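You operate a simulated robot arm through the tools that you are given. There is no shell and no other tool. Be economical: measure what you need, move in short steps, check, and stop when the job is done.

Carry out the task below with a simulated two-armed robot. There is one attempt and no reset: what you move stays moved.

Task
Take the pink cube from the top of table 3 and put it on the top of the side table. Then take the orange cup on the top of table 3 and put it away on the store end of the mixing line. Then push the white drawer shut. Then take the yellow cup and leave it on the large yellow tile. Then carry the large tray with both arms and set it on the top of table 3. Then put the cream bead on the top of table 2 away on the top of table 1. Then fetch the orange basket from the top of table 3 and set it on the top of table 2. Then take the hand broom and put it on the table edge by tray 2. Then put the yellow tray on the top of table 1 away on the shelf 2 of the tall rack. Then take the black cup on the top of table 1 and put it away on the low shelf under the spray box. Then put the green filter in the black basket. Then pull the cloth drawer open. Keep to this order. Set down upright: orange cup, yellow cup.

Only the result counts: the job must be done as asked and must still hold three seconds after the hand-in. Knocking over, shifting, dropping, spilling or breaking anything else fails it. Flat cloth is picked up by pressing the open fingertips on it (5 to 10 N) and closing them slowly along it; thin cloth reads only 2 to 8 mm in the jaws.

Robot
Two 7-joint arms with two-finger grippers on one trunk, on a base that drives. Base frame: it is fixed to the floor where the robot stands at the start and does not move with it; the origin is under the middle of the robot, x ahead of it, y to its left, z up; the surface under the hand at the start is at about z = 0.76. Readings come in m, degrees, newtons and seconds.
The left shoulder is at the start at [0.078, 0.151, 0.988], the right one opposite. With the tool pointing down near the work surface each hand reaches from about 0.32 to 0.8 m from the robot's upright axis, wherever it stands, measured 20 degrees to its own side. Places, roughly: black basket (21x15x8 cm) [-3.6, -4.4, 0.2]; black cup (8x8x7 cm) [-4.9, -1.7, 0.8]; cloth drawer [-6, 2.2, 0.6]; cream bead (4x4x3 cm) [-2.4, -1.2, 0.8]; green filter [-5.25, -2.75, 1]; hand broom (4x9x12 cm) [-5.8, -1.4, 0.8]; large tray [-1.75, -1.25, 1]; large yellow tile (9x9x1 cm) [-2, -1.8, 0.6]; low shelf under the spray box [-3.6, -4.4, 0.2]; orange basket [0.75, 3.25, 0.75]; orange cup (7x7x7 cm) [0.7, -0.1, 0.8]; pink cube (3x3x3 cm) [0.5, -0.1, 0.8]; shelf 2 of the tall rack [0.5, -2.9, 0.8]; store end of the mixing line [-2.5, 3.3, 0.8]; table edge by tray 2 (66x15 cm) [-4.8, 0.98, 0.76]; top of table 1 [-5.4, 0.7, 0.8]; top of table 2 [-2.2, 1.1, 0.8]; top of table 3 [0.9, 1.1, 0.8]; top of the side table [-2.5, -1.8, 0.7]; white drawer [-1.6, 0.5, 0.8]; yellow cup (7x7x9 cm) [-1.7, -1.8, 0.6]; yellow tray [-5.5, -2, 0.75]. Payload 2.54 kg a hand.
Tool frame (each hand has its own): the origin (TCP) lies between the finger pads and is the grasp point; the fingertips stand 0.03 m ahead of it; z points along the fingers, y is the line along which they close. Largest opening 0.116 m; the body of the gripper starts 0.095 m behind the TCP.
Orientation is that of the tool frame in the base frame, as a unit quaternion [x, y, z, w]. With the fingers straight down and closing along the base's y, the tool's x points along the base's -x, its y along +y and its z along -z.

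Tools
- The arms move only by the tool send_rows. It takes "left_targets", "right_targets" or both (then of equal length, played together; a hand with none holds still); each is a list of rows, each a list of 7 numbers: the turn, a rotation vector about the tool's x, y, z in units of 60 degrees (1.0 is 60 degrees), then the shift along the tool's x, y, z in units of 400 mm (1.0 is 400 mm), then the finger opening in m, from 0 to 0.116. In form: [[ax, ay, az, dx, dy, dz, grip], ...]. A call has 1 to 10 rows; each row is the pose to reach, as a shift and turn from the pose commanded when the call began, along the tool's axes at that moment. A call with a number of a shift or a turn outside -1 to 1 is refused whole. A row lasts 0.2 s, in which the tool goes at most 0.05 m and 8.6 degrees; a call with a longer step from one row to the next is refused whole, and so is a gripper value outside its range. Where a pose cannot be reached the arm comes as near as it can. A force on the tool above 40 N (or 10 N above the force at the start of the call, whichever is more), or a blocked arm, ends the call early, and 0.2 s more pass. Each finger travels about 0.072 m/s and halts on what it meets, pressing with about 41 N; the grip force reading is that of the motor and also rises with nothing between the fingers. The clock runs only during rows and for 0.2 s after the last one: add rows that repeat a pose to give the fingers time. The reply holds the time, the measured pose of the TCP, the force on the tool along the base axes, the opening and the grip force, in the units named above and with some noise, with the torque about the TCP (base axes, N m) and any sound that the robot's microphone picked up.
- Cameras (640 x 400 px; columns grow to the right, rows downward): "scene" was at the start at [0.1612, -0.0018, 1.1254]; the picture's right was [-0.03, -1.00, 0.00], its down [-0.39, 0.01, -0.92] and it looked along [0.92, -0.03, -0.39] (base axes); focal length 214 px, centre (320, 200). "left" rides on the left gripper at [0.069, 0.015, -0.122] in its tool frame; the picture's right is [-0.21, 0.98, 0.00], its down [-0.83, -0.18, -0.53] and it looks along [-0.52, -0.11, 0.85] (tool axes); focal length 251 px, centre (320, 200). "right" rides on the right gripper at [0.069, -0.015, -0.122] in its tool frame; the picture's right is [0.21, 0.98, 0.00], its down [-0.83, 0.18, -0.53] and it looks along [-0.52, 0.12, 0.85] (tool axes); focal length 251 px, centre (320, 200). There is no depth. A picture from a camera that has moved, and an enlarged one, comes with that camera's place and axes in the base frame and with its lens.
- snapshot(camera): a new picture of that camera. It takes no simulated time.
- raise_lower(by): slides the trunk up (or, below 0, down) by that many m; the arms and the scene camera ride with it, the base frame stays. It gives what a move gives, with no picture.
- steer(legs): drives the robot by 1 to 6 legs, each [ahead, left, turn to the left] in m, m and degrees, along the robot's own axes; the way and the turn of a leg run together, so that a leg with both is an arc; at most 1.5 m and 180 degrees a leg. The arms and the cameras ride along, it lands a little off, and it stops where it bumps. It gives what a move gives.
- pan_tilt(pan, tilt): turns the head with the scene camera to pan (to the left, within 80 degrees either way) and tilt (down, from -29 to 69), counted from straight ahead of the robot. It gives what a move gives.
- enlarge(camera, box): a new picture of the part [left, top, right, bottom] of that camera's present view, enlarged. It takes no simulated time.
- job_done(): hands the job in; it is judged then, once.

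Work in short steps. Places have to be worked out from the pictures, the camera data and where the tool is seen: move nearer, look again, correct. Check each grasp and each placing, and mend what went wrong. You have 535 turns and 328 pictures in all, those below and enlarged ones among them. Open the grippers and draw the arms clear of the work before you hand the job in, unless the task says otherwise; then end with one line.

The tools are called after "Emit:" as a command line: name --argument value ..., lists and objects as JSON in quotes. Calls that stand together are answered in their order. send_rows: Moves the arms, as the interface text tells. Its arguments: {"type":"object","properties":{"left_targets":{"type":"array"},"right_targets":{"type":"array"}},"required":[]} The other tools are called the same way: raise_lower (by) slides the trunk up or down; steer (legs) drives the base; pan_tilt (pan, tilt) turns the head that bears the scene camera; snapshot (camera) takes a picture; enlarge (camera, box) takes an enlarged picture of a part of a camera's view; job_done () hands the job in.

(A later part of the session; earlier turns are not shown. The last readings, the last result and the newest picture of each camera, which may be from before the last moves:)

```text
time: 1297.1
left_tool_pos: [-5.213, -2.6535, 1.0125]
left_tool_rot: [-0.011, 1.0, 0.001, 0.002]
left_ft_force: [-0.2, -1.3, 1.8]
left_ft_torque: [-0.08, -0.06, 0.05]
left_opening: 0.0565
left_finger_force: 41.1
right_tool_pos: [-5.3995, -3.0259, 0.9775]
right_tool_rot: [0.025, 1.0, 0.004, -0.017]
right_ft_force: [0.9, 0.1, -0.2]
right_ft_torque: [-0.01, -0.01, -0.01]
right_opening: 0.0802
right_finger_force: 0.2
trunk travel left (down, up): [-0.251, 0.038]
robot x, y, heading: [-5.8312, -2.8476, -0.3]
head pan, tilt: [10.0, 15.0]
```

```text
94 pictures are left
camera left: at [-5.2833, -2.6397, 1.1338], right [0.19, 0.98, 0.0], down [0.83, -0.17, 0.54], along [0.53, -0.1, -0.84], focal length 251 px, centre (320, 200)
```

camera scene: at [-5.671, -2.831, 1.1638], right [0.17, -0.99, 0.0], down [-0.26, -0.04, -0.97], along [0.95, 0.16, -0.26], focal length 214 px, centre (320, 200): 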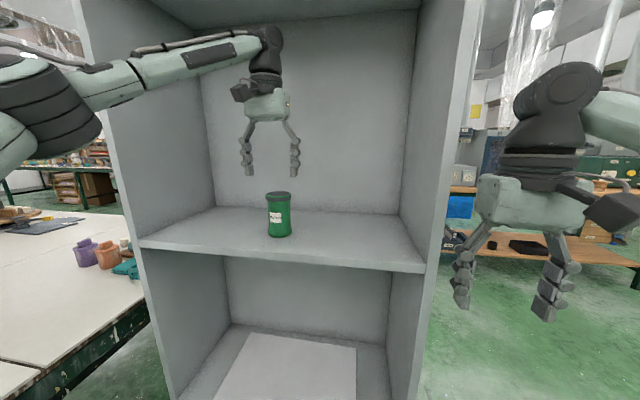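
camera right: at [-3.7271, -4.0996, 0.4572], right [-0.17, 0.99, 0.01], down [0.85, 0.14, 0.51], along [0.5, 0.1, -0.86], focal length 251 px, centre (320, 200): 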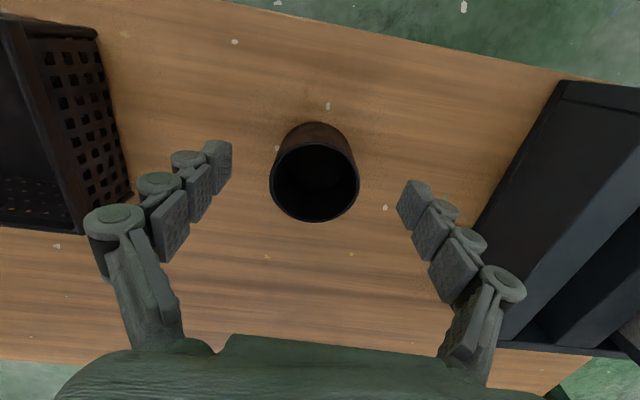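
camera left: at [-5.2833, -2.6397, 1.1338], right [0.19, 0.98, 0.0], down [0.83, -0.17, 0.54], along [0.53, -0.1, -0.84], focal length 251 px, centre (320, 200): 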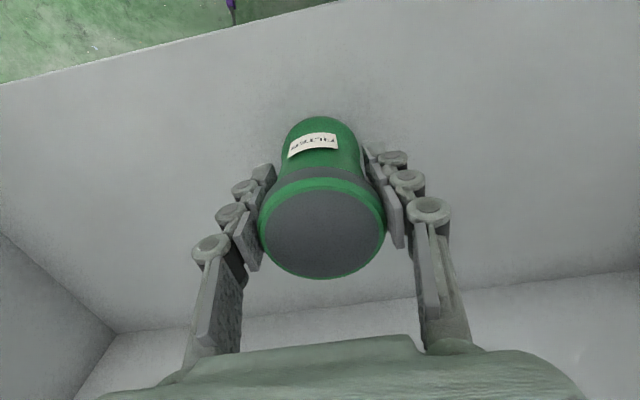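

Gripped at 56 mm. Lift and draw it out of the cabinet.

Emit:
send_rows --left_targets '[[0, 0, 0, 0, 0, -0.06, 0.045], [0, 0, 0, 0, 0, -0.14, 0.045], [0, 0, 0, 0.08, 0, -0.2, 0.045], [0, 0, 0, 0.18, 0, -0.22, 0.045], [0, 0, 0, 0.28, 0.02, -0.22, 0.045], [0, 0, 0, 0.38, 0.04, -0.22, 0.045], [0, 0, 0, 0.48, 0.06, -0.22, 0.045]]'

Emit:
snapshot --camera "scene"

```text
time: 1298.7
left_tool_pos: [-5.4056, -2.6344, 1.1029]
left_tool_rot: [-0.012, 1.0, 0.001, 0.002]
left_ft_force: [-0.3, -0.5, -1.8]
left_ft_torque: [0.0, -0.05, 0.03]
left_opening: 0.0565
left_finger_force: 40.8
right_tool_pos: [-5.4011, -3.0239, 0.976]
right_tool_rot: [0.024, 1.0, 0.002, -0.017]
right_ft_force: [-0.1, -0.6, -0.7]
right_ft_torque: [0.01, 0.01, 0.02]
right_opening: 0.0803
right_finger_force: 0.1
trunk travel left (down, up): [-0.251, 0.038]
robot x, y, heading: [-5.8299, -2.8466, 0.0]
head pan, tilt: [10.0, 15.0]
```

```text
93 pictures are left
camera scene: at [-5.6719, -2.8305, 1.164], right [0.17, -0.99, 0.0], down [-0.25, -0.04, -0.97], along [0.95, 0.16, -0.26], focal length 214 px, centre (320, 200)
```

scene: 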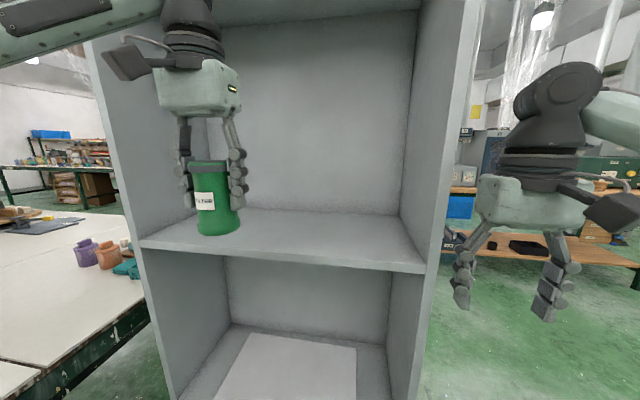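

Filter is out. Drive to the spray table so the left hand lines up with the black basket (y≈-4.41).

Emit:
steer --legs '[[-0.3, 0, 0], [0, -1.0, 0], [0, -0.75, 0], [1.3, 0, 0], [0.37, 0, 0]]'

Emit:
pan_tilt --pan 10 --tilt 40

Emit:
snapshot --camera "scene"

```text
time: 1325.6
left_tool_pos: [-4.0539, -4.3841, 1.1024]
left_tool_rot: [-0.015, 1.0, 0.002, 0.0]
left_ft_force: [0.6, 0.3, -1.0]
left_ft_torque: [-0.02, 0.03, -0.03]
left_opening: 0.0566
left_finger_force: 41.0
right_tool_pos: [-4.0458, -4.7744, 0.9754]
right_tool_rot: [0.02, 1.0, 0.002, -0.017]
right_ft_force: [1.3, 0.6, 0.6]
right_ft_torque: [0.0, 0.03, 0.0]
right_opening: 0.0801
right_finger_force: 0.1
trunk travel left (down, up): [-0.251, 0.038]
robot x, y, heading: [-4.4772, -4.6005, 0.3]
head pan, tilt: [10.0, 15.0]
```

```text
time: 1326.5
left_tool_pos: [-4.0555, -4.3835, 1.1021]
left_tool_rot: [-0.014, 1.0, 0.001, 0.001]
left_ft_force: [0.2, -0.8, -1.3]
left_ft_torque: [0.02, 0.01, 0.0]
left_opening: 0.0564
left_finger_force: 40.6
right_tool_pos: [-4.0471, -4.773, 0.977]
right_tool_rot: [0.02, 1.0, 0.004, -0.017]
right_ft_force: [0.4, -0.8, 0.0]
right_ft_torque: [0.02, 0.0, 0.03]
right_opening: 0.0798
right_finger_force: 0.1
trunk travel left (down, up): [-0.251, 0.038]
robot x, y, heading: [-4.4805, -4.5993, 0.2]
head pan, tilt: [10.0, 40.0]
```

```text
92 pictures are left
camera scene: at [-4.3282, -4.5843, 1.1244], right [0.18, -0.98, 0.0], down [-0.63, -0.11, -0.77], along [0.75, 0.14, -0.64], focal length 214 px, centre (320, 200)
```

scene: 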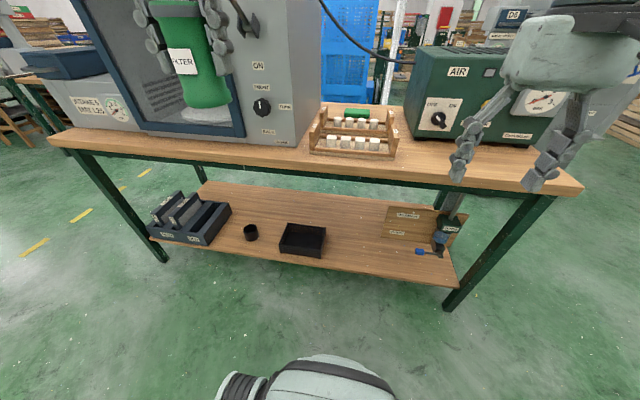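

Basket centre is at about [-3.62, -4.345], with its rim near z≈0.28. To get under the table edge I'll lean the left hand 40° forward. First lower the trunk, then lean and lower in front of the table.

Emit:
raise_lower --by -0.25

Emit:
send_rows --left_targets '[[0, -0.12, 0, 0, 0.01, 0.08, 0.045], [0, -0.24, 0, 0, 0.03, 0.17, 0.045], [0, -0.36, 0, 0, 0.05, 0.27, 0.045], [0, -0.48, 0, 0, 0.07, 0.38, 0.045], [0, -0.6, 0, 0, 0.09, 0.49, 0.045], [0, -0.667, 0, 0, 0.1, 0.6, 0.045], [0, -0.667, 0, 0, 0.1, 0.71, 0.045], [0, -0.667, 0, 0, 0.1, 0.82, 0.045], [0, -0.667, 0, 0, 0.1, 0.93, 0.045], [0, -0.667, 0, 0, 0.1, 1.0, 0.045]]'

Emit:
snapshot --camera "scene"

Emit:
snapshot --camera "left"

```text
time: 1329.1
left_tool_pos: [-4.0553, -4.3844, 0.8535]
left_tool_rot: [-0.015, 1.0, 0.002, 0.002]
left_ft_force: [-0.7, 0.4, -1.3]
left_ft_torque: [-0.03, 0.02, -0.01]
left_opening: 0.0564
left_finger_force: 40.9
right_tool_pos: [-4.0466, -4.7767, 0.7261]
right_tool_rot: [0.02, 1.0, 0.003, -0.016]
right_ft_force: [-0.1, 0.0, 0.8]
right_ft_torque: [0.01, 0.02, 0.03]
right_opening: 0.0802
right_finger_force: 0.0
trunk travel left (down, up): [-0.001, 0.288]
robot x, y, heading: [-4.479, -4.5955, 0.2]
head pan, tilt: [10.0, 40.0]
```

```text
time: 1331.3
left_tool_pos: [-4.0438, -4.3409, 0.449]
left_tool_rot: [-0.013, 0.939, 0.006, 0.344]
left_ft_force: [0.2, 0.3, -1.2]
left_ft_torque: [-0.04, 0.0, -0.02]
left_opening: 0.0563
left_finger_force: 41.1
left hand out of reach, approached as far as the arm can: row 5, 6, 7, 8, 9, 10
right_tool_pos: [-4.0473, -4.7741, 0.7262]
right_tool_rot: [0.02, 1.0, 0.003, -0.016]
right_ft_force: [-0.2, 0.3, 0.2]
right_ft_torque: [0.04, 0.02, -0.01]
right_opening: 0.0799
right_finger_force: 0.1
trunk travel left (down, up): [-0.001, 0.288]
robot x, y, heading: [-4.4793, -4.601, 0.3]
head pan, tilt: [10.0, 40.0]
```

```text
91 pictures are left
camera scene: at [-4.3283, -4.5843, 0.8743], right [0.18, -0.98, 0.0], down [-0.63, -0.11, -0.77], along [0.75, 0.14, -0.64], focal length 214 px, centre (320, 200)
```

scene: 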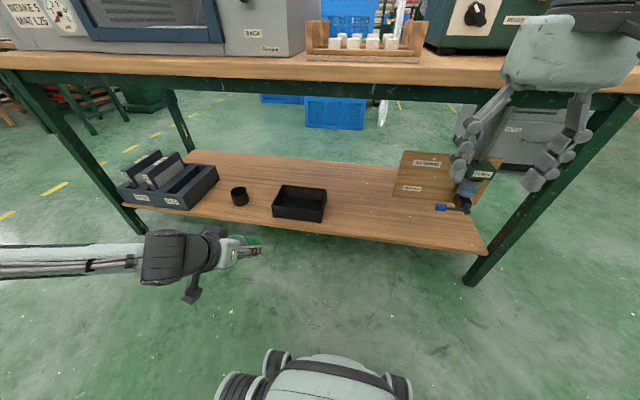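

```text
90 pictures are left
camera left: at [-4.1764, -4.3286, 0.4965], right [0.14, 0.98, 0.14], down [0.29, -0.18, 0.94], along [0.95, -0.09, -0.31], focal length 251 px, centre (320, 200)
```

left: 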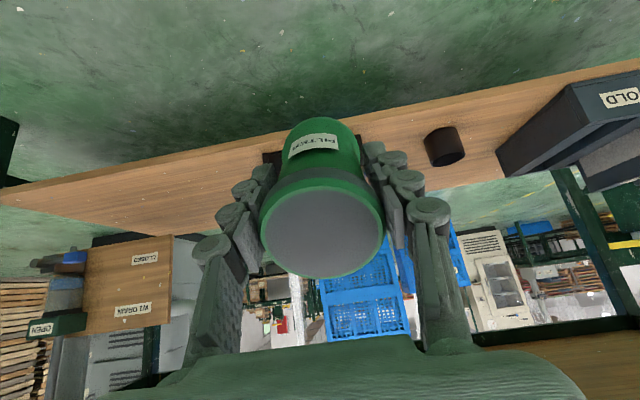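

Lean reached, y aligned. Lower to z≈0.385, drive forward 0.2, and check.

Emit:
send_rows --left_targets '[[0, 0, 0, 0.05, 0, 0.06, 0.045], [0, 0, 0, 0.103, 0, 0.1225, 0.045]]'

Emit:
steer --legs '[[0.2, 0, 0]]'

Emit:
snapshot --camera "left"

Emit:
snapshot --camera "scene"

```text
time: 1331.9
left_tool_pos: [-4.0433, -4.3398, 0.3836]
left_tool_rot: [-0.014, 0.939, 0.007, 0.344]
left_ft_force: [-0.8, -1.2, -1.1]
left_ft_torque: [0.01, 0.04, 0.01]
left_opening: 0.0565
left_finger_force: 41.6
right_tool_pos: [-4.0478, -4.7743, 0.727]
right_tool_rot: [0.02, 1.0, 0.003, -0.016]
right_ft_force: [0.2, -0.2, 0.4]
right_ft_torque: [0.01, -0.03, 0.05]
right_opening: 0.0798
right_finger_force: 0.1
trunk travel left (down, up): [-0.001, 0.288]
robot x, y, heading: [-4.4845, -4.6023, 0.4]
head pan, tilt: [10.0, 40.0]
```

```text
time: 1333.5
left_tool_pos: [-3.839, -4.3404, 0.384]
left_tool_rot: [-0.011, 0.939, 0.006, 0.344]
left_ft_force: [0.2, -0.3, -1.5]
left_ft_torque: [-0.01, 0.04, 0.02]
left_opening: 0.0564
left_finger_force: 41.1
right_tool_pos: [-3.8444, -4.7764, 0.7268]
right_tool_rot: [0.022, 1.0, 0.002, -0.016]
right_ft_force: [0.3, 0.1, -0.4]
right_ft_torque: [-0.01, 0.0, 0.02]
right_opening: 0.0799
right_finger_force: 0.1
trunk travel left (down, up): [-0.001, 0.288]
robot x, y, heading: [-4.275, -4.5987, 0.1]
head pan, tilt: [10.0, 40.0]
```

```text
89 pictures are left
camera left: at [-3.9727, -4.3289, 0.4319], right [0.14, 0.98, 0.14], down [0.29, -0.18, 0.94], along [0.95, -0.09, -0.31], focal length 251 px, centre (320, 200)
```

left: 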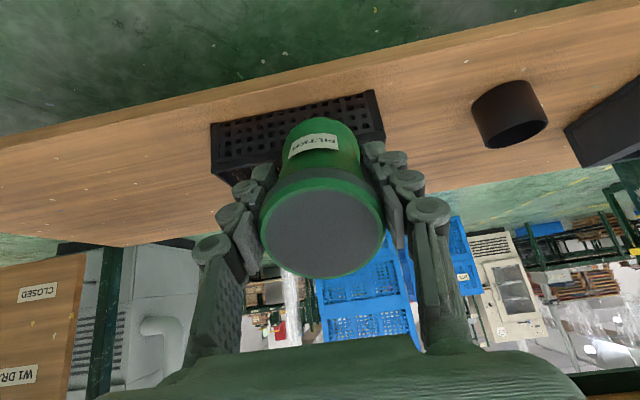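

```text
88 pictures are left
camera scene: at [-4.1248, -4.5844, 0.8743], right [0.17, -0.98, 0.0], down [-0.63, -0.11, -0.77], along [0.75, 0.13, -0.64], focal length 214 px, centre (320, 200)
```

scene: 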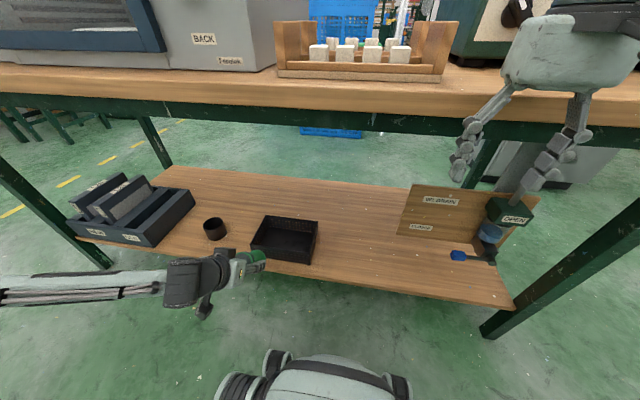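

Basket near wall at x≈-3.685, centred y≈-4.368. Extend forward to x≈-3.635 at this height.

Emit:
send_rows --left_targets '[[0, 0, 0, -0.08, -0.02, 0.066, 0.045], [0, 0, 0, -0.16, -0.04, 0.132, 0.045], [0, 0, 0, -0.24, -0.06, 0.198, 0.045], [0, 0, 0, -0.32, -0.065, 0.264, 0.045], [0, 0, 0, -0.39, -0.065, 0.328, 0.045]]'

Emit:
snapshot --camera "scene"

Emit:
snapshot --camera "left"

```text
time: 1334.7
left_tool_pos: [-3.6329, -4.3612, 0.3832]
left_tool_rot: [-0.012, 0.939, 0.006, 0.343]
left_ft_force: [-0.2, -0.7, -2.0]
left_ft_torque: [-0.03, 0.04, 0.0]
left_opening: 0.0567
left_finger_force: 40.5
right_tool_pos: [-3.8442, -4.7763, 0.7261]
right_tool_rot: [0.021, 1.0, 0.002, -0.016]
right_ft_force: [0.1, -0.4, 0.9]
right_ft_torque: [-0.01, -0.02, 0.05]
right_opening: 0.08
right_finger_force: 0.1
trunk travel left (down, up): [-0.001, 0.288]
robot x, y, heading: [-4.2788, -4.6025, 0.1]
head pan, tilt: [10.0, 40.0]
```

```text
87 pictures are left
camera scene: at [-4.1248, -4.5844, 0.8743], right [0.17, -0.98, 0.0], down [-0.63, -0.11, -0.77], along [0.75, 0.13, -0.64], focal length 214 px, centre (320, 200)
```

scene: 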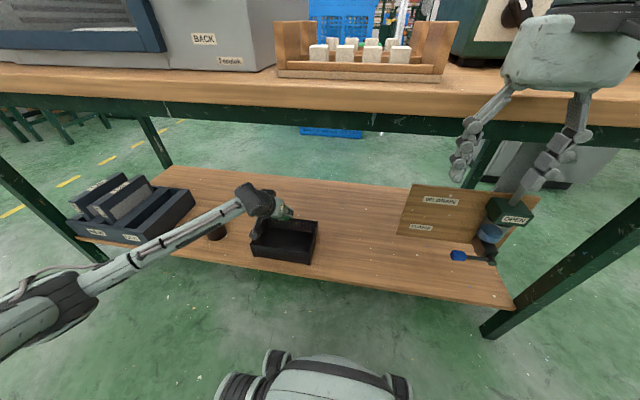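

```text
86 pictures are left
camera left: at [-3.767, -4.3488, 0.4313], right [0.14, 0.98, 0.14], down [0.29, -0.18, 0.94], along [0.95, -0.09, -0.31], focal length 251 px, centre (320, 200)
```

left: 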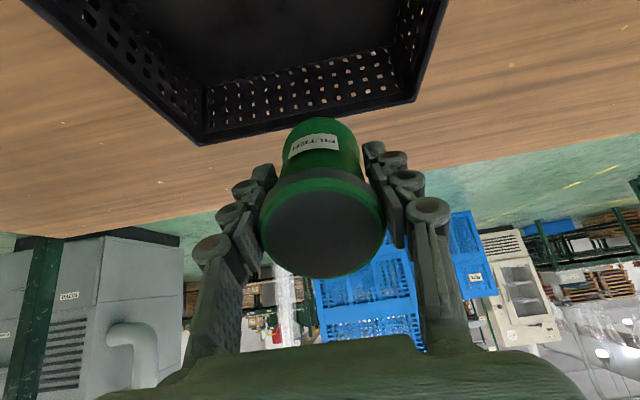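

Positioned over the basket. Move back 1 cm and lower 10 cm into it.

Emit:
send_rows --left_targets '[[0, 0, 0, 0.05, -0.01, 0.03, 0.045], [0, 0, 0, 0.09, -0.02, 0.075, 0.045], [0, 0, 0, 0.135, -0.02, 0.12, 0.045], [0, 0, 0, 0.165, -0.02, 0.153, 0.045]]'

Emit:
snapshot --camera "scene"

Emit:
snapshot --camera "left"

```text
time: 1335.7
left_tool_pos: [-3.6444, -4.3677, 0.2942]
left_tool_rot: [-0.012, 0.939, 0.006, 0.343]
left_ft_force: [-0.2, -0.5, -1.6]
left_ft_torque: [0.01, 0.02, 0.02]
left_opening: 0.0566
left_finger_force: 41.0
right_tool_pos: [-3.8441, -4.7761, 0.7247]
right_tool_rot: [0.021, 1.0, 0.002, -0.017]
right_ft_force: [-0.3, 0.3, 0.7]
right_ft_torque: [0.03, -0.02, 0.01]
right_opening: 0.0799
right_finger_force: 0.1
trunk travel left (down, up): [-0.001, 0.288]
robot x, y, heading: [-4.28, -4.5997, 0.0]
head pan, tilt: [10.0, 40.0]
```

```text
85 pictures are left
camera scene: at [-4.1248, -4.5844, 0.8743], right [0.17, -0.98, 0.0], down [-0.63, -0.11, -0.77], along [0.75, 0.13, -0.64], focal length 214 px, centre (320, 200)
```

scene: 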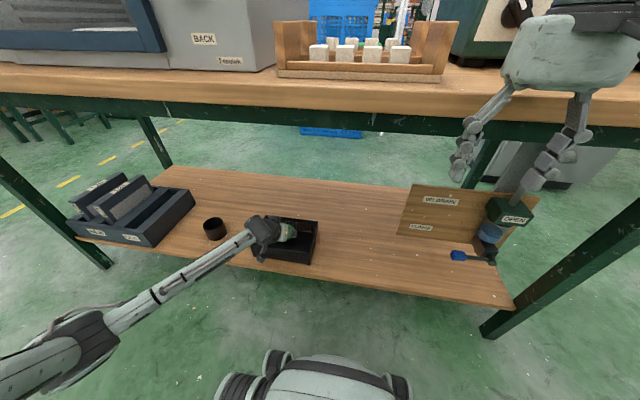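

```text
84 pictures are left
camera left: at [-3.7774, -4.3563, 0.3421], right [0.14, 0.98, 0.14], down [0.29, -0.18, 0.94], along [0.95, -0.09, -0.31], focal length 251 px, centre (320, 200)
```

left: 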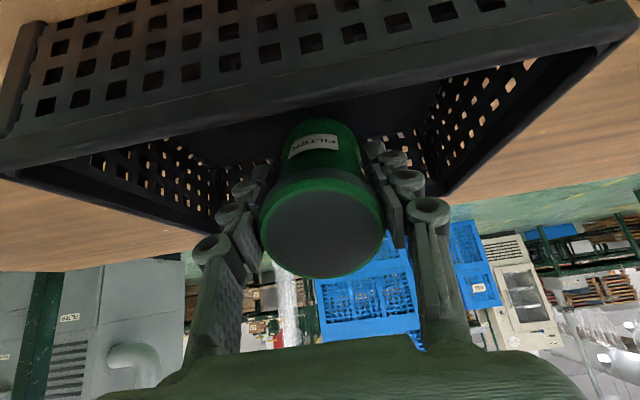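

The filter's lower end is inside the basket. Lower a little more to contact.

Emit:
send_rows --left_targets '[[0, 0, 0, 0.011, 0, 0.013, 0.045], [0, 0, 0, 0.02, 0, 0.024, 0.045], [0, 0, 0, 0.03, 0, 0.036, 0.045]]'

```text
time: 1336.5
left_tool_pos: [-3.6403, -4.3702, 0.2859]
left_tool_rot: [-0.011, 0.936, 0.005, 0.352]
left_ft_force: [-3.0, -0.1, 37.0]
left_ft_torque: [0.05, -0.64, 0.04]
left_opening: 0.0566
left_finger_force: 40.7
right_tool_pos: [-3.8449, -4.7771, 0.7286]
right_tool_rot: [0.022, 1.0, 0.003, -0.015]
right_ft_force: [-0.1, -0.1, -0.4]
right_ft_torque: [0.01, 0.01, -0.01]
right_opening: 0.0801
right_finger_force: 0.0
trunk travel left (down, up): [-0.001, 0.288]
robot x, y, heading: [-4.2759, -4.6023, 0.0]
head pan, tilt: [10.0, 40.0]
```

Contact with the basket floor. Lift slightly and bring the hand back to vertical so the filter stands inside before release.

Emit:
send_rows --left_targets '[[0, 0, 0, -0.03, 0, -0.02, 0.045], [0, 0.13, 0, -0.045, 0, -0.01, 0.045], [0, 0.26, 0, -0.055, 0, 0, 0.045], [0, 0.39, 0, -0.065, 0, 0.01, 0.045], [0, 0.52, 0, -0.074, 0, 0.015, 0.045], [0, 0.65, 0, -0.08, 0, 0.02, 0.045]]'

Emit:
snapshot --camera "left"

Emit:
snapshot --camera "scene"

```text
time: 1337.9
left_tool_pos: [-3.6178, -4.3682, 0.2898]
left_tool_rot: [-0.012, 1.0, 0.002, 0.008]
left_ft_force: [0.0, 0.3, -2.1]
left_ft_torque: [0.0, -0.01, 0.02]
left_opening: 0.0566
left_finger_force: 41.2
right_tool_pos: [-3.8436, -4.7767, 0.7266]
right_tool_rot: [0.022, 1.0, 0.002, -0.016]
right_ft_force: [0.0, 0.3, 0.6]
right_ft_torque: [-0.04, -0.05, 0.03]
right_opening: 0.0803
right_finger_force: 0.1
trunk travel left (down, up): [-0.001, 0.288]
robot x, y, heading: [-4.2755, -4.6028, -0.1]
head pan, tilt: [10.0, 40.0]
```

```text
83 pictures are left
camera left: at [-3.6902, -4.3553, 0.4097], right [0.19, 0.98, 0.01], down [0.82, -0.16, 0.55], along [0.54, -0.1, -0.84], focal length 251 px, centre (320, 200)
```

left: 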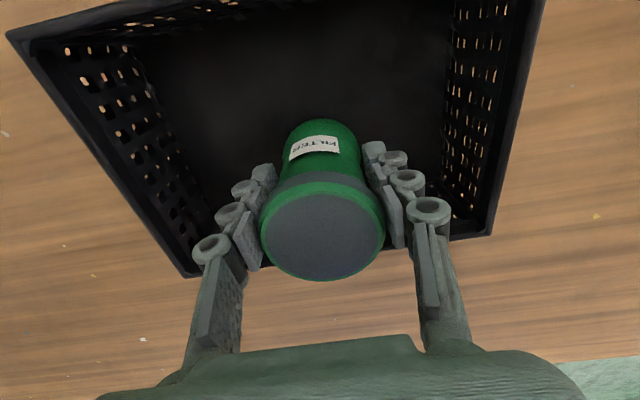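

```text
82 pictures are left
camera scene: at [-4.1249, -4.5844, 0.8741], right [0.17, -0.98, 0.0], down [-0.63, -0.11, -0.77], along [0.75, 0.13, -0.64], focal length 214 px, centre (320, 200)
```

scene: 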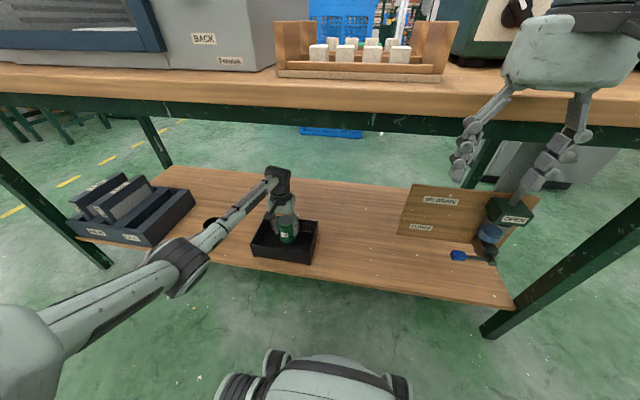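

The filter stands inside the basket. Lower to contact and release.

Emit:
send_rows --left_targets '[[0, 0, 0, 0, 0, 0.02, 0.045], [0, 0, 0, 0, 0, 0.04, 0.045], [0, 0, 0, 0, 0, 0.055, 0.045]]'

```text
time: 1338.7
left_tool_pos: [-3.6108, -4.3689, 0.2759]
left_tool_rot: [-0.013, 1.0, 0.002, 0.018]
left_ft_force: [0.8, 3.2, 37.3]
left_ft_torque: [0.13, -0.21, 0.09]
left_opening: 0.0568
left_finger_force: 41.3
right_tool_pos: [-3.8451, -4.7768, 0.7277]
right_tool_rot: [0.022, 1.0, 0.003, -0.015]
right_ft_force: [0.0, -0.1, -1.0]
right_ft_torque: [-0.02, 0.0, 0.0]
right_opening: 0.0799
right_finger_force: 0.0
trunk travel left (down, up): [-0.001, 0.288]
robot x, y, heading: [-4.277, -4.5988, -0.1]
head pan, tilt: [10.0, 40.0]
```

Emit:
send_rows --left_targets '[[0, 0, 0, 0, 0, -0.012, 0.055], [0, 0, 0, 0, 0, -0.012, 0.07], [0, 0, 0, 0, 0, -0.012, 0.085], [0, 0, 0, 0, 0, -0.06, 0.085], [0, 0, 0, 0, 0, -0.13, 0.085]]'

Emit:
snapshot --camera "left"

```text
time: 1339.9
left_tool_pos: [-3.6163, -4.3697, 0.3203]
left_tool_rot: [-0.013, 1.0, 0.002, 0.01]
left_ft_force: [0.4, -0.9, -0.1]
left_ft_torque: [0.01, -0.02, -0.02]
left_opening: 0.0851
left_finger_force: 0.1
right_tool_pos: [-3.845, -4.7764, 0.7256]
right_tool_rot: [0.021, 1.0, 0.002, -0.017]
right_ft_force: [1.1, -0.2, -0.2]
right_ft_torque: [0.0, 0.04, 0.01]
right_opening: 0.0798
right_finger_force: 0.0
trunk travel left (down, up): [-0.001, 0.288]
robot x, y, heading: [-4.2803, -4.6009, -0.0]
head pan, tilt: [10.0, 40.0]
```

```text
81 pictures are left
camera left: at [-3.6902, -4.3563, 0.4401], right [0.19, 0.98, 0.01], down [0.82, -0.16, 0.55], along [0.54, -0.1, -0.83], focal length 251 px, centre (320, 200)
```

left: 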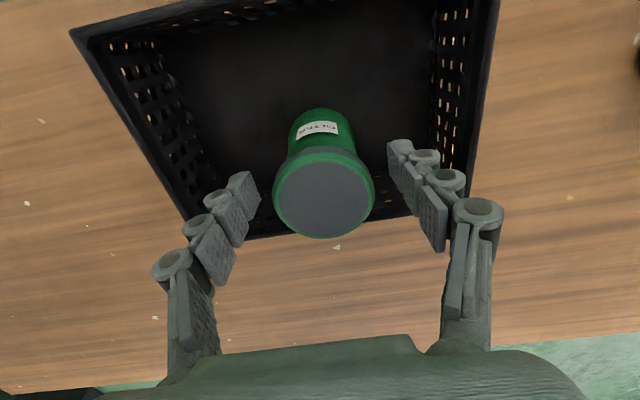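

Released and standing. Raise 15 mm and withdraw straight back.

Emit:
send_rows --left_targets '[[0, 0, 0, 0, 0, -0.04, 0.09], [0, 0, 0, 0.1, 0, -0.04, 0.09], [0, 0, 0, 0.2, 0, -0.04, 0.09], [0, 0, 0, 0.3, 0, -0.04, 0.09], [0, 0, 0, 0.4, 0, -0.04, 0.09], [0, 0, 0, 0.5, 0, -0.04, 0.09]]'

Emit:
steer --legs '[[-0.3, 0, 0]]'

Emit:
snapshot --camera "scene"

```text
time: 1341.3
left_tool_pos: [-3.8174, -4.3719, 0.3322]
left_tool_rot: [-0.013, 1.0, 0.002, 0.01]
left_ft_force: [0.0, -0.2, -1.1]
left_ft_torque: [0.02, 0.0, 0.01]
left_opening: 0.0899
left_finger_force: 0.1
right_tool_pos: [-3.8457, -4.7762, 0.7267]
right_tool_rot: [0.021, 1.0, 0.003, -0.016]
right_ft_force: [0.1, -0.3, -0.3]
right_ft_torque: [-0.01, -0.06, 0.03]
right_opening: 0.0799
right_finger_force: 0.0
trunk travel left (down, up): [-0.001, 0.288]
robot x, y, heading: [-4.2762, -4.6029, 0.1]
head pan, tilt: [10.0, 40.0]
```

```text
time: 1343.4
left_tool_pos: [-4.1184, -4.3726, 0.3316]
left_tool_rot: [-0.011, 1.0, 0.002, 0.01]
left_ft_force: [0.3, -1.0, -0.6]
left_ft_torque: [-0.03, 0.01, -0.01]
left_opening: 0.0901
left_finger_force: 0.0
right_tool_pos: [-4.1447, -4.7772, 0.7262]
right_tool_rot: [0.023, 1.0, 0.003, -0.016]
right_ft_force: [-0.3, 0.8, -0.1]
right_ft_torque: [-0.03, 0.03, 0.0]
right_opening: 0.0798
right_finger_force: 0.1
trunk travel left (down, up): [-0.001, 0.288]
robot x, y, heading: [-4.5792, -4.6014, -0.0]
head pan, tilt: [10.0, 40.0]
```

```text
80 pictures are left
camera scene: at [-4.4253, -4.5845, 0.8743], right [0.17, -0.99, 0.0], down [-0.63, -0.11, -0.77], along [0.75, 0.13, -0.64], focal length 214 px, centre (320, 200)
```

scene: 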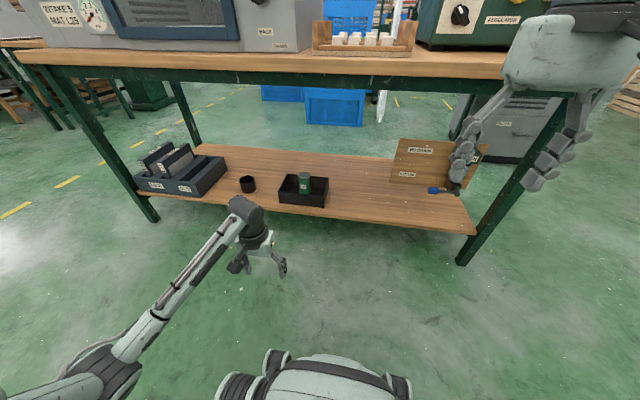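

Filter is standing in the black basket. Last is the cloth drawer on table 1's west side. Raise the arms and trunk, then drive round.

Emit:
send_rows --left_targets '[[0, 0, 0, 0, 0, -0.12, 0.07], [0, 0, 0, 0, 0, -0.24, 0.05], [0, 0, 0, 0, 0, -0.36, 0.05], [0, 0, 0, 0, 0, -0.48, 0.05], [0, 0, 0, 0, 0, -0.6, 0.05], [0, 0, 0, 0, 0, -0.72, 0.05], [0, 0, 0, 0, 0, -0.84, 0.05], [0, 0, 0, 0, 0, -0.96, 0.05]]'

Emit:
raise_lower --by 0.23

Emit:
steer --legs '[[-1.4, 0, 0], [-1.45, 0, 0], [0, 1.4, 0], [0, 1.4, 0], [0, 1.4, 0]]'

Emit:
pan_tilt --pan 40 --tilt 20

Emit:
snapshot --camera "scene"

```text
time: 1345.2
left_tool_pos: [-4.1241, -4.3732, 0.7121]
left_tool_rot: [-0.013, 1.0, 0.002, 0.01]
left_ft_force: [0.1, 0.4, -1.0]
left_ft_torque: [-0.02, 0.02, -0.01]
left_opening: 0.0499
left_finger_force: 0.1
right_tool_pos: [-4.1443, -4.7772, 0.7258]
right_tool_rot: [0.024, 1.0, 0.002, -0.017]
right_ft_force: [1.3, 0.7, 0.4]
right_ft_torque: [0.0, 0.03, -0.02]
right_opening: 0.0804
right_finger_force: 0.2
trunk travel left (down, up): [-0.001, 0.288]
robot x, y, heading: [-4.5788, -4.6038, 0.0]
head pan, tilt: [10.0, 40.0]
```

```text
time: 1347.6
left_tool_pos: [-4.1247, -4.3737, 0.9429]
left_tool_rot: [-0.012, 1.0, 0.003, 0.011]
left_ft_force: [0.2, -1.0, 0.1]
left_ft_torque: [-0.01, -0.03, -0.02]
left_opening: 0.05
left_finger_force: 0.1
right_tool_pos: [-4.1459, -4.7765, 0.9561]
right_tool_rot: [0.024, 1.0, 0.003, -0.017]
right_ft_force: [0.3, 0.1, 0.1]
right_ft_torque: [-0.03, -0.04, -0.01]
right_opening: 0.0804
right_finger_force: 0.1
trunk travel left (down, up): [-0.231, 0.058]
robot x, y, heading: [-4.5792, -4.6011, 0.0]
head pan, tilt: [10.0, 40.0]
```

```text
time: 1356.6
left_tool_pos: [-5.7269, -4.3606, 0.943]
left_tool_rot: [-0.012, 1.0, 0.003, 0.011]
left_ft_force: [-1.1, 0.2, 0.9]
left_ft_torque: [0.0, -0.04, 0.0]
left_opening: 0.0501
left_finger_force: 0.1
right_tool_pos: [-5.7488, -4.7639, 0.9565]
right_tool_rot: [0.023, 1.0, 0.001, -0.015]
right_ft_force: [0.0, -0.7, 0.3]
right_ft_torque: [0.02, -0.02, -0.01]
right_opening: 0.0801
right_finger_force: 0.0
trunk travel left (down, up): [-0.231, 0.058]
robot x, y, heading: [-6.1797, -4.5857, -0.2]
head pan, tilt: [10.0, 40.0]
stopped in leg 2: the robot was blocked; the commanded pose is now the measured one
```

```text
time: 1357.5
left_tool_pos: [-5.7273, -4.3612, 0.9438]
left_tool_rot: [-0.012, 1.0, 0.001, 0.012]
left_ft_force: [-0.5, -0.4, 0.6]
left_ft_torque: [0.02, 0.0, -0.01]
left_opening: 0.0499
left_finger_force: 0.0
right_tool_pos: [-5.7491, -4.7655, 0.9564]
right_tool_rot: [0.023, 1.0, 0.004, -0.016]
right_ft_force: [0.0, -0.3, -0.5]
right_ft_torque: [0.0, -0.01, 0.02]
right_opening: 0.08
right_finger_force: 0.1
trunk travel left (down, up): [-0.231, 0.058]
robot x, y, heading: [-6.1823, -4.5868, -0.1]
head pan, tilt: [40.0, 20.0]
```

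```text
79 pictures are left
camera scene: at [-6.0409, -4.5276, 1.1357], right [0.64, -0.77, 0.0], down [-0.26, -0.22, -0.94], along [0.72, 0.6, -0.34], focal length 214 px, centre (320, 200)
```

scene: 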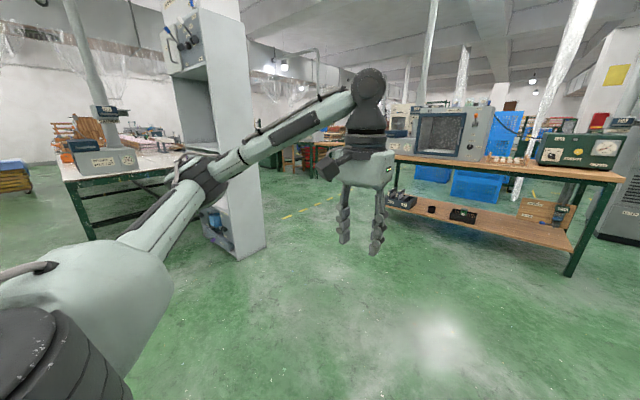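

Something behind blocked me (a blue crate stack, I think). Move forward off it, go north, and turn to check it.

Emit:
steer --legs '[[0.15, 0, 0], [0, 0.9, 0], [0, 0, -110]]'

Emit:
pan_tilt --pan 0 --tilt 15

Emit:
snapshot --camera "scene"

```text
time: 1372.4
left_tool_pos: [-5.9569, -4.16, 0.9438]
left_tool_rot: [0.803, 0.596, -0.009, 0.009]
left_ft_force: [-0.6, -0.4, 0.4]
left_ft_torque: [-0.01, 0.02, 0.02]
left_opening: 0.0501
left_finger_force: 0.0
right_tool_pos: [-6.3342, -4.0166, 0.9573]
right_tool_rot: [0.823, 0.568, 0.015, -0.006]
right_ft_force: [0.6, 0.7, 0.3]
right_ft_torque: [0.04, 0.03, -0.01]
right_opening: 0.0801
right_finger_force: 0.0
trunk travel left (down, up): [-0.231, 0.058]
robot x, y, heading: [-6.0333, -3.658, -108.5]
head pan, tilt: [40.0, 20.0]
```

```text
time: 1373.5
left_tool_pos: [-5.9579, -4.162, 0.9438]
left_tool_rot: [0.803, 0.596, -0.008, 0.008]
left_ft_force: [-0.2, 0.4, 0.3]
left_ft_torque: [-0.01, 0.01, 0.04]
left_opening: 0.05
left_finger_force: 0.1
right_tool_pos: [-6.3336, -4.0151, 0.957]
right_tool_rot: [0.822, 0.569, 0.014, -0.007]
right_ft_force: [0.0, -0.9, 0.5]
right_ft_torque: [0.0, 0.01, -0.01]
right_opening: 0.0799
right_finger_force: 0.0
trunk travel left (down, up): [-0.231, 0.058]
robot x, y, heading: [-6.0304, -3.6588, -108.1]
head pan, tilt: [0.0, 15.0]
```

```text
78 pictures are left
camera scene: at [-6.0815, -3.8119, 1.1439], right [-0.95, 0.31, 0.0], down [0.08, 0.25, -0.97], along [-0.3, -0.92, -0.26], focal length 214 px, centre (320, 200)
```

scene: 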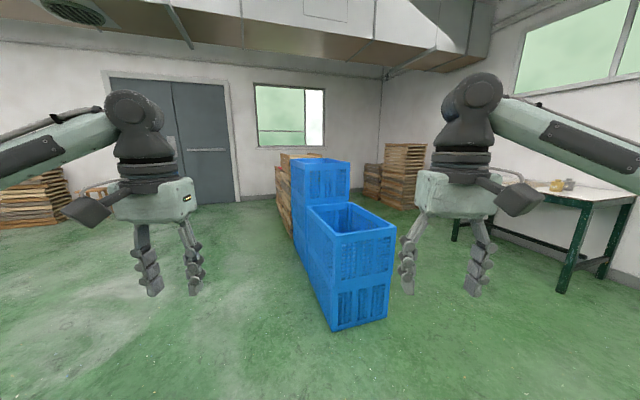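

The crates are still standing. Turn back and head north along table 1's west side, around the tray pile.

Emit:
steer --legs '[[0, 0, 108], [-0.75, 0, 0], [0, 1.4, 0], [0, 1.4, 0], [0, 1.4, 0], [-0.8, 0, 0]]'

Emit:
steer --legs '[[0, 1.0, 0], [0, 1.0, 0]]'

Emit:
pan_tilt --pan 0 --tilt 20

Emit:
snapshot --camera "scene"

```text
time: 1425.8
left_tool_pos: [-6.9339, 0.8173, 0.9431]
left_tool_rot: [0.017, 1.0, 0.001, 0.011]
left_ft_force: [-0.7, 0.4, 0.7]
left_ft_torque: [-0.01, -0.04, -0.02]
left_opening: 0.0502
left_finger_force: 0.1
right_tool_pos: [-6.9793, 0.4166, 0.9574]
right_tool_rot: [0.053, 0.998, 0.004, -0.015]
right_ft_force: [0.2, 0.3, -0.7]
right_ft_torque: [-0.01, 0.0, 0.01]
right_opening: 0.0799
right_finger_force: 0.0
trunk travel left (down, up): [-0.231, 0.058]
robot x, y, heading: [-7.3965, 0.6177, -3.6]
head pan, tilt: [0.0, 15.0]
```

```text
time: 1431.3
left_tool_pos: [-6.9017, 1.3229, 0.9429]
left_tool_rot: [0.023, 1.0, 0.002, 0.009]
left_ft_force: [0.0, 0.6, 1.0]
left_ft_torque: [-0.01, 0.03, 0.01]
left_opening: 0.05
left_finger_force: 0.0
right_tool_pos: [-6.9518, 0.9225, 0.9573]
right_tool_rot: [0.058, 0.998, 0.004, -0.015]
right_ft_force: [0.0, -0.4, 0.2]
right_ft_torque: [0.0, -0.01, -0.01]
right_opening: 0.0801
right_finger_force: 0.0
trunk travel left (down, up): [-0.231, 0.058]
robot x, y, heading: [-7.3698, 1.1255, -4.2]
head pan, tilt: [0.0, 15.0]
stopped in leg 1: the robot was blocked; the commanded pose is now the measured one
```

```text
time: 1432.0
left_tool_pos: [-6.9025, 1.323, 0.9435]
left_tool_rot: [0.022, 1.0, 0.002, 0.01]
left_ft_force: [-0.4, 0.1, 0.2]
left_ft_torque: [-0.01, -0.02, 0.0]
left_opening: 0.0499
left_finger_force: 0.0
right_tool_pos: [-6.9526, 0.9217, 0.9563]
right_tool_rot: [0.057, 0.998, 0.003, -0.016]
right_ft_force: [0.0, 0.1, 0.1]
right_ft_torque: [0.04, 0.01, 0.01]
right_opening: 0.0801
right_finger_force: 0.2
trunk travel left (down, up): [-0.231, 0.058]
robot x, y, heading: [-7.368, 1.1304, -4.4]
head pan, tilt: [0.0, 20.0]
```

```text
77 pictures are left
camera scene: at [-7.2093, 1.1178, 1.1358], right [-0.07, -1.0, 0.0], down [-0.34, 0.03, -0.94], along [0.94, -0.07, -0.34], focal length 214 px, centre (320, 200)
```

scene: 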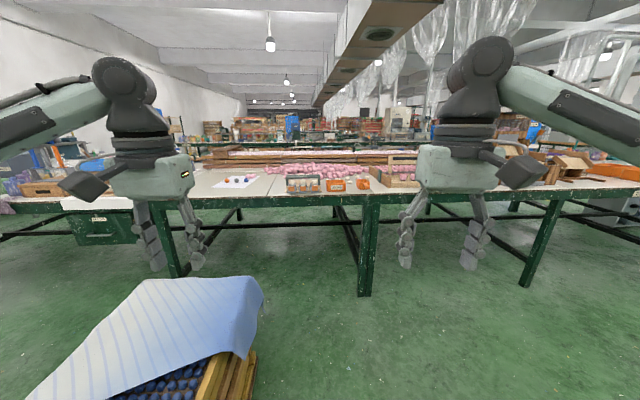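

I brushed the tray pile's corner. Back off, go wider to the west (x≈-7.7), and pass.

Emit:
steer --legs '[[0, -0.12, 4], [-0.33, 0, 0], [0, 1.0, 0], [0, 0.9, 0]]'

Emit:
pan_tilt --pan -30 --tilt 25

Emit:
snapshot --camera "scene"

Emit:
pan_tilt --pan 15 --tilt 20

Emit:
snapshot --camera "scene"

```text
time: 1453.5
left_tool_pos: [-7.2485, 3.1182, 0.9433]
left_tool_rot: [-0.015, 1.0, 0.002, 0.011]
left_ft_force: [-0.3, 0.8, -0.3]
left_ft_torque: [-0.01, 0.0, -0.02]
left_opening: 0.0501
left_finger_force: 0.1
right_tool_pos: [-7.2681, 2.7147, 0.958]
right_tool_rot: [0.021, 1.0, 0.004, -0.016]
right_ft_force: [0.0, 0.3, 0.4]
right_ft_torque: [-0.02, 0.02, 0.03]
right_opening: 0.0801
right_finger_force: 0.1
trunk travel left (down, up): [-0.231, 0.058]
robot x, y, heading: [-7.6993, 2.8881, 0.1]
head pan, tilt: [0.0, 20.0]
```

```text
time: 1454.5
left_tool_pos: [-7.2481, 3.117, 0.9439]
left_tool_rot: [-0.015, 1.0, 0.002, 0.009]
left_ft_force: [-0.9, 0.2, -0.1]
left_ft_torque: [0.01, -0.01, 0.02]
left_opening: 0.05
left_finger_force: 0.1
right_tool_pos: [-7.2684, 2.7141, 0.9571]
right_tool_rot: [0.021, 1.0, 0.004, -0.016]
right_ft_force: [-0.2, 0.2, 0.9]
right_ft_torque: [0.03, -0.01, 0.04]
right_opening: 0.0802
right_finger_force: 0.0
trunk travel left (down, up): [-0.231, 0.058]
robot x, y, heading: [-7.7032, 2.8892, 0.3]
head pan, tilt: [-30.0, 25.0]
```

```text
76 pictures are left
camera scene: at [-7.5526, 2.8437, 1.1276], right [-0.5, -0.87, 0.0], down [-0.37, 0.21, -0.91], along [0.79, -0.45, -0.42], focal length 214 px, centre (320, 200)
```

scene: 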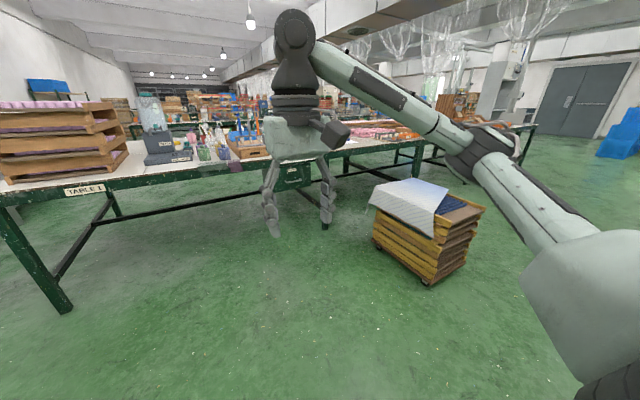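

```text
time: 1455.6
left_tool_pos: [-7.2489, 3.1181, 0.9436]
left_tool_rot: [-0.014, 1.0, 0.002, 0.01]
left_ft_force: [1.1, 1.4, -0.3]
left_ft_torque: [-0.01, 0.0, -0.01]
left_opening: 0.05
left_finger_force: 0.1
right_tool_pos: [-7.2686, 2.714, 0.9569]
right_tool_rot: [0.02, 1.0, 0.003, -0.016]
right_ft_force: [-0.6, -0.2, 0.5]
right_ft_torque: [0.02, -0.02, -0.01]
right_opening: 0.0801
right_finger_force: 0.1
trunk travel left (down, up): [-0.231, 0.058]
robot x, y, heading: [-7.6983, 2.8861, -0.1]
head pan, tilt: [15.0, 20.0]
```

```text
75 pictures are left
camera scene: at [-7.5426, 2.9137, 1.1357], right [0.26, -0.97, 0.0], down [-0.33, -0.09, -0.94], along [0.91, 0.24, -0.34], focal length 214 px, centre (320, 200)
```

scene: 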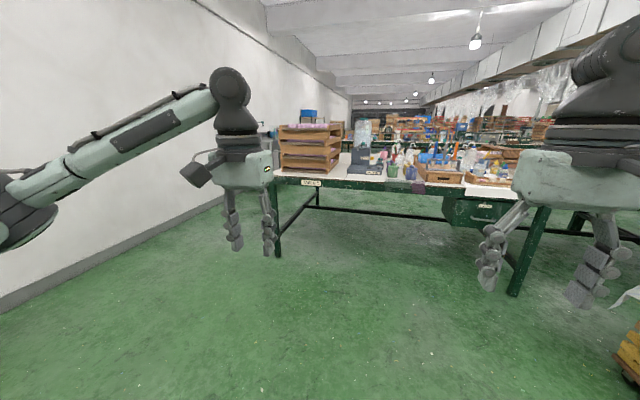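

The pile appears where it was. The cloth drawer is the green drawer under table 1's west edge at about [-6.05, 2.2, 0.6]. Zoom.

Emit:
enlarge --camera "scene" --box '[420, 180, 520, 245]'

```text
6.15 times, centred on (470, 212) of scene
camera zoom: at [-7.5426, 2.9137, 1.1357], right [0.26, -0.97, 0.0], down [-0.33, -0.09, -0.94], along [0.91, 0.24, -0.34], focal length 1320 px, centre (-603, 123)
```

zoom: 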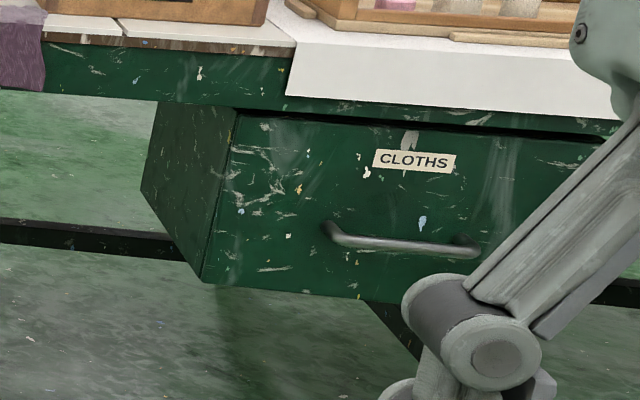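

The CLOTHS drawer has a horizontal bar handle at about [-6.12, 2.245, 0.578]. I'll grip it with the right hand pointing forward and closing vertically. In free space here: lower the trunk, then lean the hand forward while extending.

Emit:
raise_lower --by -0.18

Emit:
send_rows --right_targets '[[0, -0.14, 0, -0.08, 0, 0.01, 0.08], [0, -0.28, 0, -0.16, 0, 0.02, 0.08], [0, -0.42, 0, -0.24, 0, 0.04, 0.08], [0, -0.56, 0, -0.32, 0, 0.07, 0.08], [0, -0.7, 0, -0.4, 0, 0.1, 0.08], [0, -0.84, 0, -0.47, 0, 0.14, 0.08], [0, -0.98, 0, -0.54, 0, 0.18, 0.08]]'

Emit:
pan_tilt --pan -20 --tilt 25

Emit:
snapshot --camera "scene"

```text
time: 1457.6
left_tool_pos: [-7.2487, 3.1171, 0.7639]
left_tool_rot: [-0.014, 1.0, 0.002, 0.011]
left_ft_force: [0.8, -0.7, 0.7]
left_ft_torque: [0.01, 0.03, 0.0]
left_opening: 0.0501
left_finger_force: 0.1
right_tool_pos: [-7.2691, 2.7144, 0.7758]
right_tool_rot: [0.02, 1.0, 0.003, -0.015]
right_ft_force: [-0.5, -0.2, -0.6]
right_ft_torque: [0.02, 0.0, 0.01]
right_opening: 0.0798
right_finger_force: 0.0
trunk travel left (down, up): [-0.051, 0.238]
robot x, y, heading: [-7.7005, 2.8877, -0.2]
head pan, tilt: [15.0, 20.0]
```

```text
time: 1459.2
left_tool_pos: [-7.2494, 3.1166, 0.7632]
left_tool_rot: [-0.015, 1.0, 0.002, 0.011]
left_ft_force: [0.0, 0.2, 0.5]
left_ft_torque: [-0.02, 0.0, 0.01]
left_opening: 0.0502
left_finger_force: 0.1
right_tool_pos: [-7.0534, 2.7061, 0.6992]
right_tool_rot: [0.019, 0.878, -0.008, 0.478]
right_ft_force: [0.0, 0.5, -0.1]
right_ft_torque: [0.02, 0.0, 0.01]
right_opening: 0.0798
right_finger_force: 0.0
trunk travel left (down, up): [-0.051, 0.238]
robot x, y, heading: [-7.7041, 2.8901, -0.1]
head pan, tilt: [15.0, 20.0]
```

```text
time: 1460.2
left_tool_pos: [-7.2485, 3.1175, 0.7634]
left_tool_rot: [-0.015, 1.0, 0.002, 0.011]
left_ft_force: [-1.3, -0.5, 0.4]
left_ft_torque: [0.01, 0.0, 0.01]
left_opening: 0.0497
left_finger_force: 0.0
right_tool_pos: [-7.0545, 2.7065, 0.6985]
right_tool_rot: [0.019, 0.879, -0.008, 0.477]
right_ft_force: [-0.3, 0.3, 0.9]
right_ft_torque: [0.01, -0.02, -0.02]
right_opening: 0.0799
right_finger_force: 0.1
trunk travel left (down, up): [-0.051, 0.238]
robot x, y, heading: [-7.6988, 2.8896, 0.3]
head pan, tilt: [-20.0, 25.0]
```

```text
73 pictures are left
camera scene: at [-7.5459, 2.8582, 0.9476], right [-0.34, -0.94, 0.0], down [-0.4, 0.14, -0.91], along [0.85, -0.31, -0.42], focal length 214 px, centre (320, 200)
```

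scene: 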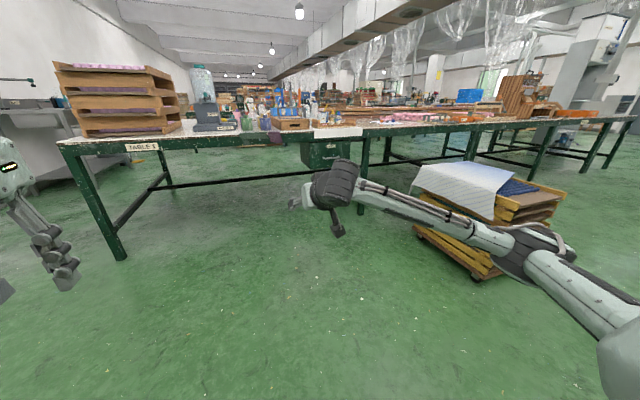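

Hand points 57° forward. Complete the lean to 90°, then roll the wrist -90° so the fingers close vertically.

Emit:
send_rows --right_targets '[[0, -0.14, 0, 0, 0, 0, 0.08], [0, -0.28, 0, 0, 0, 0, 0.08], [0, -0.42, 0, 0, 0, 0, 0.08], [0, -0.54, 0, 0, 0, 0, 0.08]]'

Emit:
send_rows --right_targets '[[0, 0, -0.14, 0, 0, 0, 0.08], [0, 0, -0.28, 0, 0, 0, 0.08], [0, 0, -0.42, 0, 0, 0, 0.08], [0, 0, -0.56, 0, 0, 0, 0.08], [0, 0, -0.7, 0, 0, 0, 0.08], [0, 0, -0.84, 0, 0, 0, 0.08], [0, 0, -0.98, 0, 0, 0, 0.08]]'

Emit:
send_rows --right_targets '[[0, 0, -0.14, 0, 0, 0, 0.08], [0, 0, -0.28, 0, 0, 0, 0.08], [0, 0, -0.42, 0, 0, 0, 0.08], [0, 0, -0.52, 0, 0, 0, 0.08]]'

Emit:
snapshot --camera "right"

```text
time: 1461.2
left_tool_pos: [-7.2487, 3.118, 0.7639]
left_tool_rot: [-0.015, 1.0, 0.001, 0.01]
left_ft_force: [0.3, -0.2, -0.7]
left_ft_torque: [0.0, 0.0, 0.0]
left_opening: 0.0502
left_finger_force: 0.1
right_tool_pos: [-7.0555, 2.706, 0.6988]
right_tool_rot: [0.016, 0.71, -0.012, 0.704]
right_ft_force: [0.3, -0.3, -0.4]
right_ft_torque: [0.02, 0.05, -0.03]
right_opening: 0.08
right_finger_force: 0.1
trunk travel left (down, up): [-0.051, 0.238]
robot x, y, heading: [-7.6992, 2.8885, 0.0]
head pan, tilt: [-20.0, 25.0]
```

```text
time: 1462.8
left_tool_pos: [-7.2496, 3.118, 0.7636]
left_tool_rot: [-0.014, 1.0, 0.002, 0.01]
left_ft_force: [0.4, 0.0, -0.7]
left_ft_torque: [0.0, 0.01, 0.01]
left_opening: 0.0501
left_finger_force: 0.1
right_tool_pos: [-7.0545, 2.7064, 0.6989]
right_tool_rot: [-0.335, 0.626, -0.357, 0.607]
right_ft_force: [0.7, 0.0, -0.2]
right_ft_torque: [0.01, -0.02, 0.04]
right_opening: 0.0802
right_finger_force: 0.1
trunk travel left (down, up): [-0.051, 0.238]
robot x, y, heading: [-7.7013, 2.891, -0.0]
head pan, tilt: [-20.0, 25.0]
```

```text
time: 1463.8
left_tool_pos: [-7.2487, 3.1166, 0.7631]
left_tool_rot: [-0.015, 1.0, 0.002, 0.01]
left_ft_force: [-0.7, 0.4, -0.4]
left_ft_torque: [-0.01, 0.0, 0.01]
left_opening: 0.0501
left_finger_force: 0.0
right_tool_pos: [-7.0547, 2.7049, 0.6992]
right_tool_rot: [-0.492, 0.513, -0.507, 0.488]
right_ft_force: [0.3, -0.2, -0.2]
right_ft_torque: [0.0, 0.0, 0.01]
right_opening: 0.0801
right_finger_force: 0.0
trunk travel left (down, up): [-0.051, 0.238]
robot x, y, heading: [-7.701, 2.8861, 0.2]
head pan, tilt: [-20.0, 25.0]
```

```text
72 pictures are left
camera right: at [-7.1786, 2.6402, 0.714], right [-0.02, -0.21, -0.98], down [-0.5, 0.85, -0.17], along [0.86, 0.49, -0.12], focal length 251 px, centre (320, 200)
```

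right: 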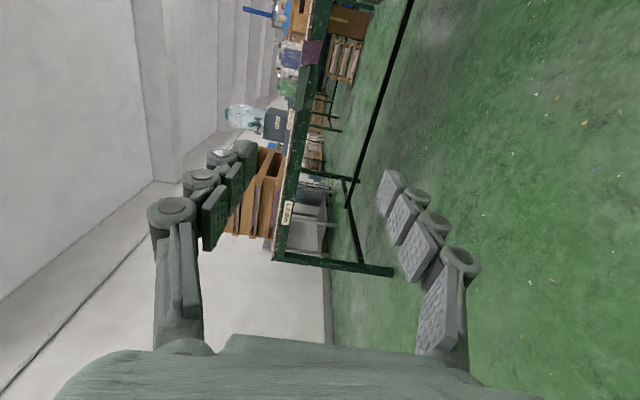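

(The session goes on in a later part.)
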